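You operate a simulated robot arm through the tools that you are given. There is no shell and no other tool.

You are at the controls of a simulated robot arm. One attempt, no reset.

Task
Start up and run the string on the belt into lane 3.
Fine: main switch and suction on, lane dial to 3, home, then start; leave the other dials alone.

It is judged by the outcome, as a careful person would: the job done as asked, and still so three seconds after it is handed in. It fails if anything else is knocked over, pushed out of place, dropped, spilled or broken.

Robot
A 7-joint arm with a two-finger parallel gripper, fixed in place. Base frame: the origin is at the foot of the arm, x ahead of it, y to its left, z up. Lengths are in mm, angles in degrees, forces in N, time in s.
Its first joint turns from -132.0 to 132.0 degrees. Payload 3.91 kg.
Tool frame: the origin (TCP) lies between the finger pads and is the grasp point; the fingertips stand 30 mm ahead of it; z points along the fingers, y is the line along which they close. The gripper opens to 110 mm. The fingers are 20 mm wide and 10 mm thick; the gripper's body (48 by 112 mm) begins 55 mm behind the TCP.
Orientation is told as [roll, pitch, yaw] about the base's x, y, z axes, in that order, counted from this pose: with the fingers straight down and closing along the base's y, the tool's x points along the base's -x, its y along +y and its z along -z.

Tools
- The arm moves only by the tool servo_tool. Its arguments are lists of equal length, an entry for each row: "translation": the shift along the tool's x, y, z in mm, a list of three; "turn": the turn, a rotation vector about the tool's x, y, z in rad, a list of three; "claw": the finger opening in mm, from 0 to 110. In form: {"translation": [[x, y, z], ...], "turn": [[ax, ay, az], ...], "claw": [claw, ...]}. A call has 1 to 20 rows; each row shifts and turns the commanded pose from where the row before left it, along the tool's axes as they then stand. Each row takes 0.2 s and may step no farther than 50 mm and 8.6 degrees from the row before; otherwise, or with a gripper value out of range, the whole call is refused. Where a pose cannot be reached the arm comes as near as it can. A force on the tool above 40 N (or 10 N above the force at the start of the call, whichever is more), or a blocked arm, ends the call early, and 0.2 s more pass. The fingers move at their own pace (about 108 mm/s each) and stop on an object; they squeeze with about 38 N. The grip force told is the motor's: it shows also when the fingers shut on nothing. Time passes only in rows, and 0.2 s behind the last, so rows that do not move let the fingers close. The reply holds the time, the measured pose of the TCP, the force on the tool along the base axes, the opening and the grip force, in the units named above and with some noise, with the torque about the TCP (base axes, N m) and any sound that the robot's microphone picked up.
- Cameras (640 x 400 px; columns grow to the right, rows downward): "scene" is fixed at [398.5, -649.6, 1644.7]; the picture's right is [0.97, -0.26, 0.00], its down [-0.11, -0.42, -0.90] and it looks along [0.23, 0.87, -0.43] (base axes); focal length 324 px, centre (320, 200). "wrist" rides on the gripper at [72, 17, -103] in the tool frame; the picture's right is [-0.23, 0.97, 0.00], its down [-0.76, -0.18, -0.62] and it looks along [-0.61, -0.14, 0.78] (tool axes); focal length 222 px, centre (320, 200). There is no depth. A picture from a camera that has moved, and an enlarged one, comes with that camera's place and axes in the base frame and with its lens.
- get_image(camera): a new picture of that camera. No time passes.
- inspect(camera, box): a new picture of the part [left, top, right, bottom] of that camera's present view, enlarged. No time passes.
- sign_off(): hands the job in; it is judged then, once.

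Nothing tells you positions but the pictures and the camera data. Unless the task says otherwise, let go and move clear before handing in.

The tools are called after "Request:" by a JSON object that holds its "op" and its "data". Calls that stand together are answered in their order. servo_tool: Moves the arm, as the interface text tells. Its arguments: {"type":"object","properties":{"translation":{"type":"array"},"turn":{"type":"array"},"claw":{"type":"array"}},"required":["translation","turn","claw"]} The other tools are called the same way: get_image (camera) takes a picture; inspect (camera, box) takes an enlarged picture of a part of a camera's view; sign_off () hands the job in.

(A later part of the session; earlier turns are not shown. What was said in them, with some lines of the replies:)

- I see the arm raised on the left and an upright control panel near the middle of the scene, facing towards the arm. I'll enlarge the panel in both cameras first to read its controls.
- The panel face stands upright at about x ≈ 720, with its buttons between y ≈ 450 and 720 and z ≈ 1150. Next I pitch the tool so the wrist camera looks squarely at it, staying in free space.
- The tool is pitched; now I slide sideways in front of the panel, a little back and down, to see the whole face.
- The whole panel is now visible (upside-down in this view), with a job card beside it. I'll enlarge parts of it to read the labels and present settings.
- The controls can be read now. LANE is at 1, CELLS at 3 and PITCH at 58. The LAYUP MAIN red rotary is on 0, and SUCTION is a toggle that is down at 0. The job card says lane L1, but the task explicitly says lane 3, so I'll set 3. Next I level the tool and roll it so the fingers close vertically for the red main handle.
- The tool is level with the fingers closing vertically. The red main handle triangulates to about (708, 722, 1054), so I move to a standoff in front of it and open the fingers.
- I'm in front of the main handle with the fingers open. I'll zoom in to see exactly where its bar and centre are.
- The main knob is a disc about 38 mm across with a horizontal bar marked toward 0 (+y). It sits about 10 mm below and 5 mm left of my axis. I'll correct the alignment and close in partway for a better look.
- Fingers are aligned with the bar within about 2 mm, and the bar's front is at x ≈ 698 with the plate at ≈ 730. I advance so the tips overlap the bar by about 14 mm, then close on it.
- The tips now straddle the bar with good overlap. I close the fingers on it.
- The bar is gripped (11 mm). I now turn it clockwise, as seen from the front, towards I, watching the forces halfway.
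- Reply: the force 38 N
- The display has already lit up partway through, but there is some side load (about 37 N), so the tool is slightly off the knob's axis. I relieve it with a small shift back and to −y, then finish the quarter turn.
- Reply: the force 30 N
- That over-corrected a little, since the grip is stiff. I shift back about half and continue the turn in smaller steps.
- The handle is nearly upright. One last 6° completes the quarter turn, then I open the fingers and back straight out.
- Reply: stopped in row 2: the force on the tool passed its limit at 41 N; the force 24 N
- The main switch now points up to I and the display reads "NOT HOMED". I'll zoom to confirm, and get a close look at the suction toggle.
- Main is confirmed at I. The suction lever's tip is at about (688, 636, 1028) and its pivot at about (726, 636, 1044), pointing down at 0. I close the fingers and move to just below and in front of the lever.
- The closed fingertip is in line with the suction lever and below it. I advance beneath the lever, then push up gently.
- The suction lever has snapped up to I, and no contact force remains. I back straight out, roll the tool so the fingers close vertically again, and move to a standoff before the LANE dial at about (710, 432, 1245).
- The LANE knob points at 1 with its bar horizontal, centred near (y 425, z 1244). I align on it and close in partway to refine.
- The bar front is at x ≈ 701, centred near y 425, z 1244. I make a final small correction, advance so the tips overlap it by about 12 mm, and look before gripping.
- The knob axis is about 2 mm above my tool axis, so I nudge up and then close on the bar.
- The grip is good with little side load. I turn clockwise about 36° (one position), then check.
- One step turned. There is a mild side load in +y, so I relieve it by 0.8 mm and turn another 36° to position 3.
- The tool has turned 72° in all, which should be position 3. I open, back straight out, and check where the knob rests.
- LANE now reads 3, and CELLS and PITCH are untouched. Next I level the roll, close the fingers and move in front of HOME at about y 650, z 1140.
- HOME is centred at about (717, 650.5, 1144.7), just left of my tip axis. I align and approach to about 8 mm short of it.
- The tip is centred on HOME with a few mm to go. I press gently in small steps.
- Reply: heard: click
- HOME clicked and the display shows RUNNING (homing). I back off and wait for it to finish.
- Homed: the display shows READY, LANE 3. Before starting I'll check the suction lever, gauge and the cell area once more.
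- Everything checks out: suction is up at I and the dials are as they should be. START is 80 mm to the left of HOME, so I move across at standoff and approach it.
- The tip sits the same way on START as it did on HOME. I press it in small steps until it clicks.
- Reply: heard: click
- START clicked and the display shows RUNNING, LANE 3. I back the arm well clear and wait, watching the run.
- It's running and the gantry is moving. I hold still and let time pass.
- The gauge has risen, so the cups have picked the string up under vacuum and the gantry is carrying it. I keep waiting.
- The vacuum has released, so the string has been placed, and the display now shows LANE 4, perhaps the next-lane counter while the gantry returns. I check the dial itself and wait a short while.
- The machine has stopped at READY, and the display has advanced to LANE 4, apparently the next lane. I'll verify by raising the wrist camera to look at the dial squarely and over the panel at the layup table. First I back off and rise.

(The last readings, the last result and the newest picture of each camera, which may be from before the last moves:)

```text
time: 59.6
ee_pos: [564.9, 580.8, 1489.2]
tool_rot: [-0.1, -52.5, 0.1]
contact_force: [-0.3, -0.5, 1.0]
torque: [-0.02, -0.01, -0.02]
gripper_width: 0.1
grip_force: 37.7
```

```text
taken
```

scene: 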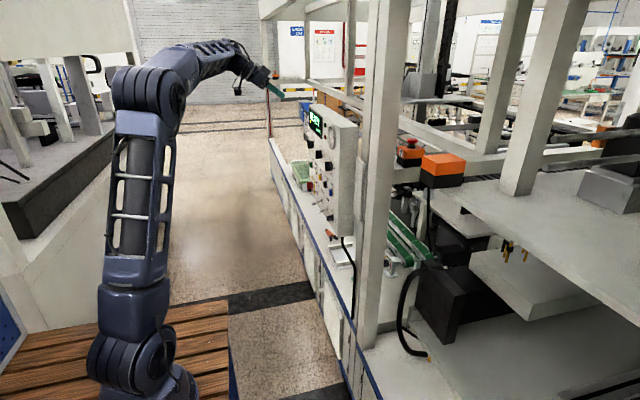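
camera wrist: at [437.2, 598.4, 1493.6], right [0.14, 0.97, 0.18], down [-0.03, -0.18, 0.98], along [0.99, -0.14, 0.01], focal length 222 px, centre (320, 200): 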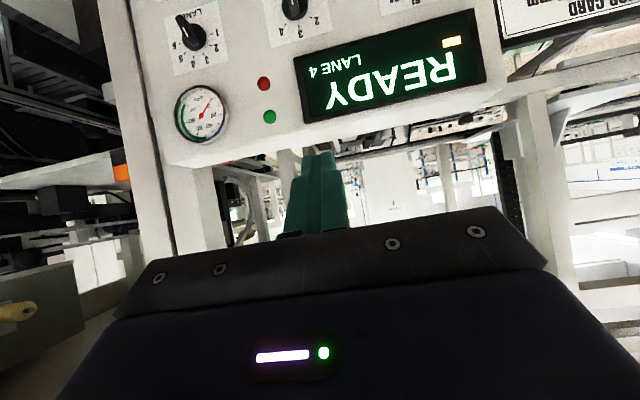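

Request:
{"op": "inspect", "data": {"camera": "wrist", "box": [150, 0, 350, 140]}}

Request:
{"op": "inspect", "data": {"camera": "wrist", "box": [340, 100, 540, 230]}}

```text
2.86 times, centred on (250, 70) of wrist
camera zoom: at [437.2, 598.4, 1493.6], right [0.14, 0.97, 0.18], down [-0.03, -0.18, 0.98], along [0.99, -0.14, 0.01], focal length 635 px, centre (520, 571)
```

zoom: 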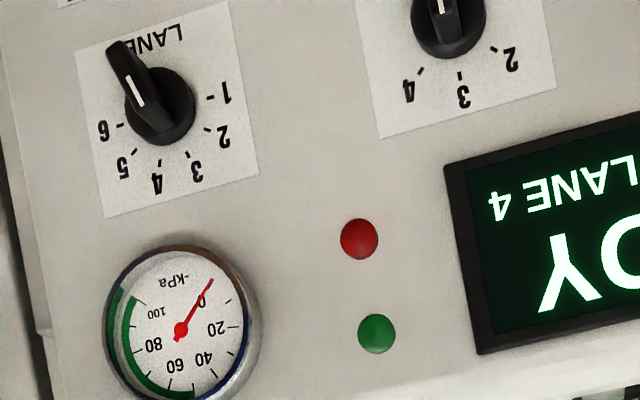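

```text
3.08 times, centred on (440, 165) of wrist
camera zoom: at [437.2, 598.4, 1493.6], right [0.14, 0.97, 0.18], down [-0.03, -0.18, 0.98], along [0.99, -0.14, 0.01], focal length 684 px, centre (-49, 308)
```

zoom: 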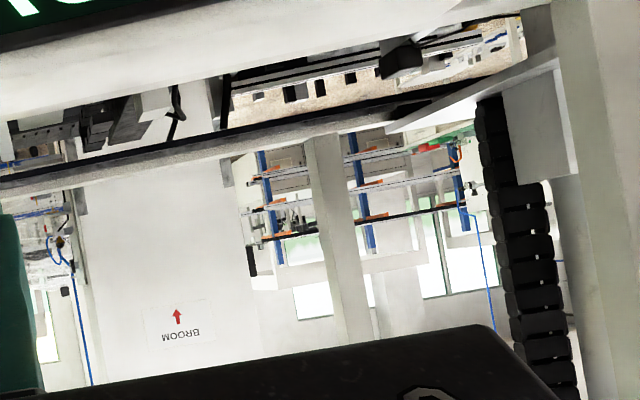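

Seen this way the LANE knob still points at 3 (CELLS 3 is unchanged too), so the "LANE 4" on the display is the auto-advanced next lane. I'd like to see the placed string, so I raise the camera in free space to look over the panel at the layup area.

Request:
{"op": "servo_tool", "data": {"translation": [[-20.3, -3, -34.5], [-20.3, -3, -34.5], [-20.3, -3, -34.5], [-20.3, -3, -34.5], [-20.3, -3, -34.5], [-20.3, -3, -34.5], [-20.3, -3, -34.5], [0, 0, 0], [0, 0, 0], [0, 0, 0], [0, 0, 0]], "turn": [[0, 0, 0], [0, 0, 0], [0, 0, 0], [0, 0, 0], [0, 0, 0], [0, 0, 0], [0, 0, 0], [0, 0.12, 0], [0, 0.12, 0], [0, 0.12, 0], [0, 0.12, 0]], "claw": [0, 0, 0, 0, 0, 0, 0, 0, 0, 0, 0]}}

Request:
{"op": "get_image", "data": {"camera": "wrist"}}

Request:
{"op": "get_image", "data": {"camera": "scene"}}

```text
time: 62.0
ee_pos: [422.3, 548.0, 1718.1]
tool_rot: [-0.1, -42.2, 0.0]
contact_force: [-1.0, -0.5, 0.2]
torque: [-0.01, -0.02, 0.0]
gripper_width: 0.0
grip_force: 37.9
out of reach, approached as far as the arm can: row 7, 8, 9, 10, 11
```

```text
taken
camera wrist: at [298.0, 566.1, 1745.0], right [0.17, 0.97, 0.15], down [0.14, -0.18, 0.97], along [0.97, -0.14, -0.17], focal length 222 px, centre (320, 200)
```

wrist: 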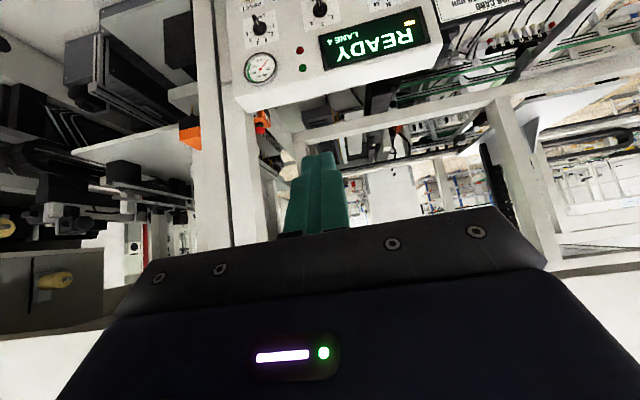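

```text
taken
```

scene: 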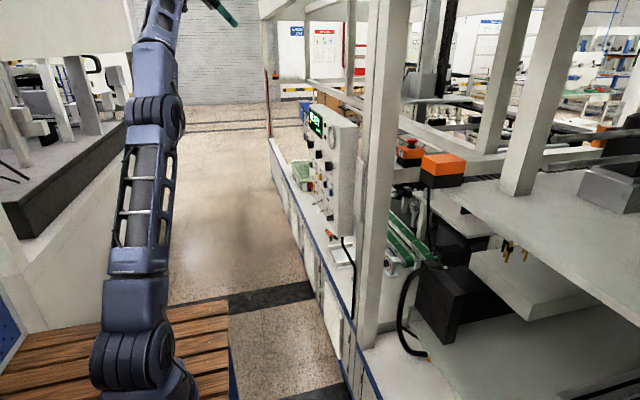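

The arm is at its reach limit here, but the view over the panel is useful. I'll zoom into the layup area.

Request:
{"op": "inspect", "data": {"camera": "wrist", "box": [380, 0, 640, 160]}}

Request:
{"op": "inspect", "data": {"camera": "wrist", "box": [250, 70, 450, 200]}}

Request:
{"op": "inspect", "data": {"camera": "wrist", "box": [220, 0, 350, 90]}}

```text
2.46 times, centred on (510, 80) of wrist
camera zoom: at [298.0, 566.1, 1745.0], right [0.17, 0.97, 0.15], down [0.14, -0.18, 0.97], along [0.97, -0.14, -0.17], focal length 547 px, centre (-148, 495)
```

zoom: 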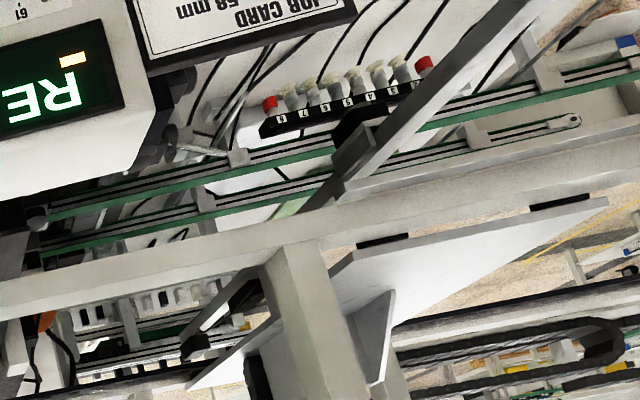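

```text
3.08 times, centred on (350, 135) of wrist
camera zoom: at [298.0, 566.1, 1745.0], right [0.17, 0.97, 0.15], down [0.14, -0.18, 0.97], along [0.97, -0.14, -0.17], focal length 684 px, centre (228, 400)
```

zoom: 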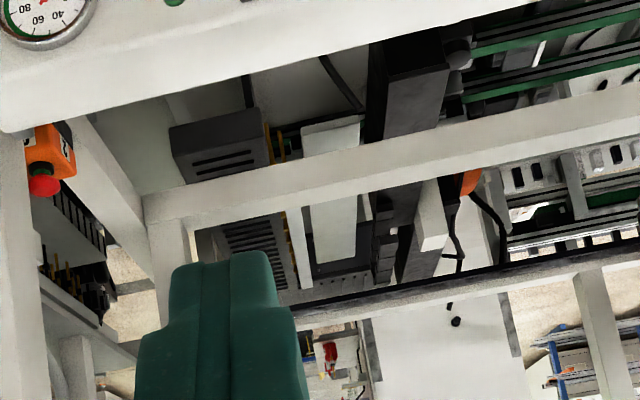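

```text
4.44 times, centred on (285, 45) of wrist
camera zoom: at [298.0, 566.1, 1745.0], right [0.17, 0.97, 0.15], down [0.14, -0.18, 0.97], along [0.97, -0.14, -0.17], focal length 987 px, centre (476, 889)
```

zoom: 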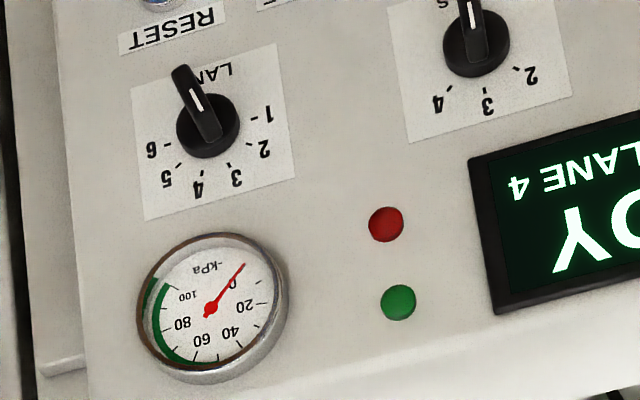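

The dial is clearly at 3, READY is shown, the red lamp is off and the gantry is parked over the belt. I'll come back within reach and turn the camera to the left to try to see the layup table itself.

Request:
{"op": "servo_tool", "data": {"translation": [[5, 16, 39], [5, 16, 39], [5, 16, 39], [5, 16, 39], [5, 16, 39]], "turn": [[0, 0, 0], [0, 0, 0], [0, 0, 0], [0, 0, 0], [0, 0, 0]], "claw": [0, 0, 0, 0, 0]}}

Request:
{"op": "get_image", "data": {"camera": "wrist"}}

```text
time: 63.2
ee_pos: [534.3, 626.8, 1558.1]
tool_rot: [-0.2, -42.3, -0.1]
contact_force: [-0.2, 0.5, 0.1]
torque: [0.05, -0.01, 0.04]
gripper_width: 0.1
grip_force: 37.9
```

```text
taken
camera wrist: at [410.1, 645.5, 1584.3], right [0.17, 0.97, 0.15], down [0.14, -0.18, 0.97], along [0.97, -0.14, -0.17], focal length 222 px, centre (320, 200)
```

wrist: 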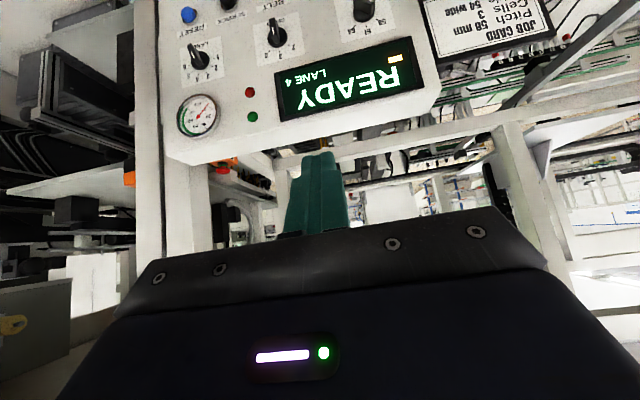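

Request:
{"op": "servo_tool", "data": {"translation": [[0, 0, 0], [0, 0, 0], [0, 0, 0], [0, 0, 0], [0, 0, 0], [0, 0, 0]], "turn": [[-0.0976, 0, -0.1073], [-0.0976, 0, -0.1073], [-0.0976, 0, -0.1073], [-0.0976, 0, -0.1073], [-0.0976, 0, -0.1073], [-0.0976, 0, -0.1073]], "claw": [0, 0, 0, 0, 0, 0]}}

Request:
{"op": "get_image", "data": {"camera": "wrist"}}

Request:
{"op": "inspect", "data": {"camera": "wrist", "box": [200, 0, 460, 170]}}

```text
time: 64.7
ee_pos: [535.8, 628.4, 1557.6]
tool_rot: [0.0, -42.3, 49.9]
contact_force: [-0.8, 0.7, -0.1]
torque: [-0.03, -0.02, -0.05]
gripper_width: 0.0
grip_force: 37.1
```

```text
taken
camera wrist: at [442.2, 546.4, 1584.3], right [-0.64, 0.76, 0.15], down [0.23, 0.0, 0.97], along [0.74, 0.65, -0.17], focal length 222 px, centre (320, 200)
```

wrist: 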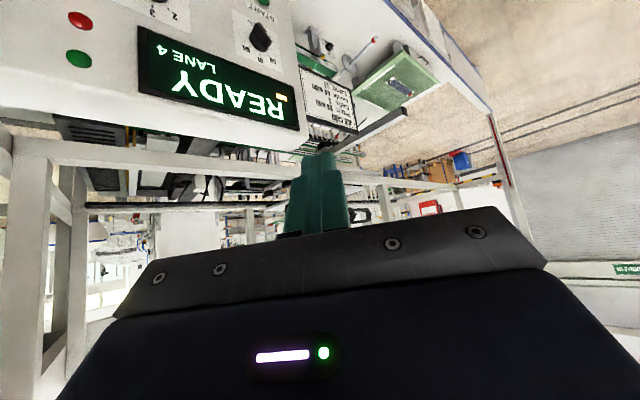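

```text
2.35 times, centred on (330, 85) of wrist
camera zoom: at [442.2, 546.4, 1584.3], right [-0.64, 0.76, 0.15], down [0.23, 0.0, 0.97], along [0.74, 0.65, -0.17], focal length 523 px, centre (296, 471)
```

zoom: 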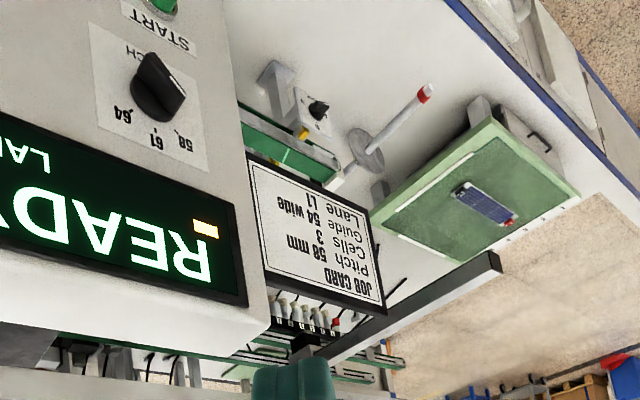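

The green board to the left of the panel is the layup board, and the blue cell string is now lying on it. I'll zoom in to see which lane.

Request:
{"op": "inspect", "data": {"camera": "wrist", "box": [345, 35, 455, 115]}}

Request:
{"op": "inspect", "data": {"camera": "scene", "box": [285, 150, 320, 195]}}

```text
5.00 times, centred on (400, 75) of wrist
camera zoom: at [442.2, 546.4, 1584.3], right [-0.64, 0.76, 0.15], down [0.23, 0.0, 0.97], along [0.74, 0.65, -0.17], focal length 1111 px, centre (-80, 825)
```

zoom: 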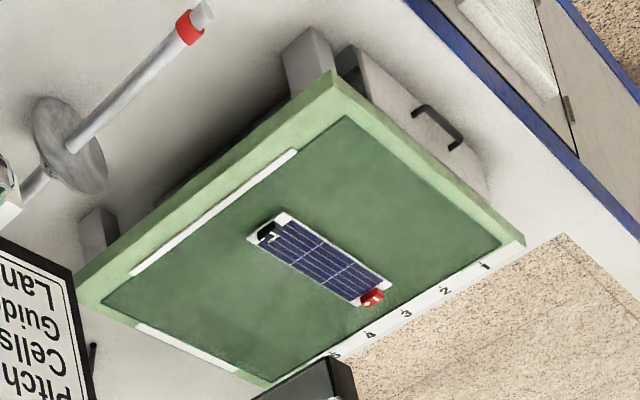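

```text
8.89 times, centred on (302, 172) of scene
camera zoom: at [398.5, -649.6, 1644.7], right [0.97, -0.26, 0.0], down [-0.11, -0.42, -0.9], along [0.23, 0.87, -0.43], focal length 2880 px, centre (476, 444)
```

zoom: 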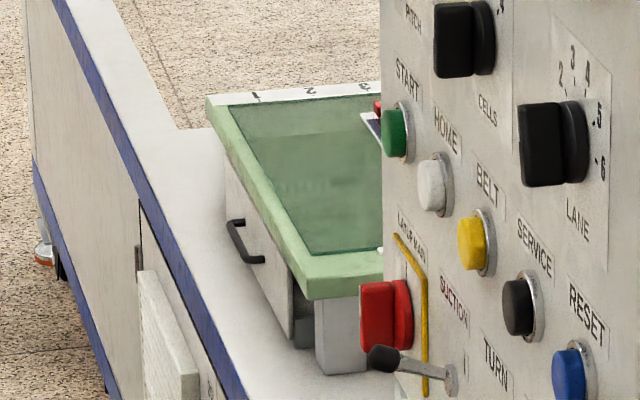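

The string lies flat on the layup board in line with mark 3. The panel shows READY with no alarm, the other dials are untouched, and the arm is holding nothing and is clear of everything. I'm handing the job in.

Request:
{"op": "sign_off", "data": {}}

```text
The job is handed in.
```

The string that was on the belt is now in lane 3 on the layup board, lined up with mark 3.

- **Sequence:** I turned the main switch to I, flipped suction to I, set the lane dial from 1 to 3, then pressed home and start. Both buttons clicked. The display showed READY, LANE 3 after homing, and it went back to READY after the run with the red lamp off.
- **Other dials:** I didn't touch any other dial. CELLS still reads 3.
- **Job card:** The card beside the panel says lane L1. I used lane 3 as you asked, so the card and the board now disagree.
- **Next lane:** After placing the string, the display moved on to LANE 4 by itself, while the dial still points at 3. Check which one applies before the next run.

The main switch and suction are still on. The arm is clear of the panel and holding nothing.
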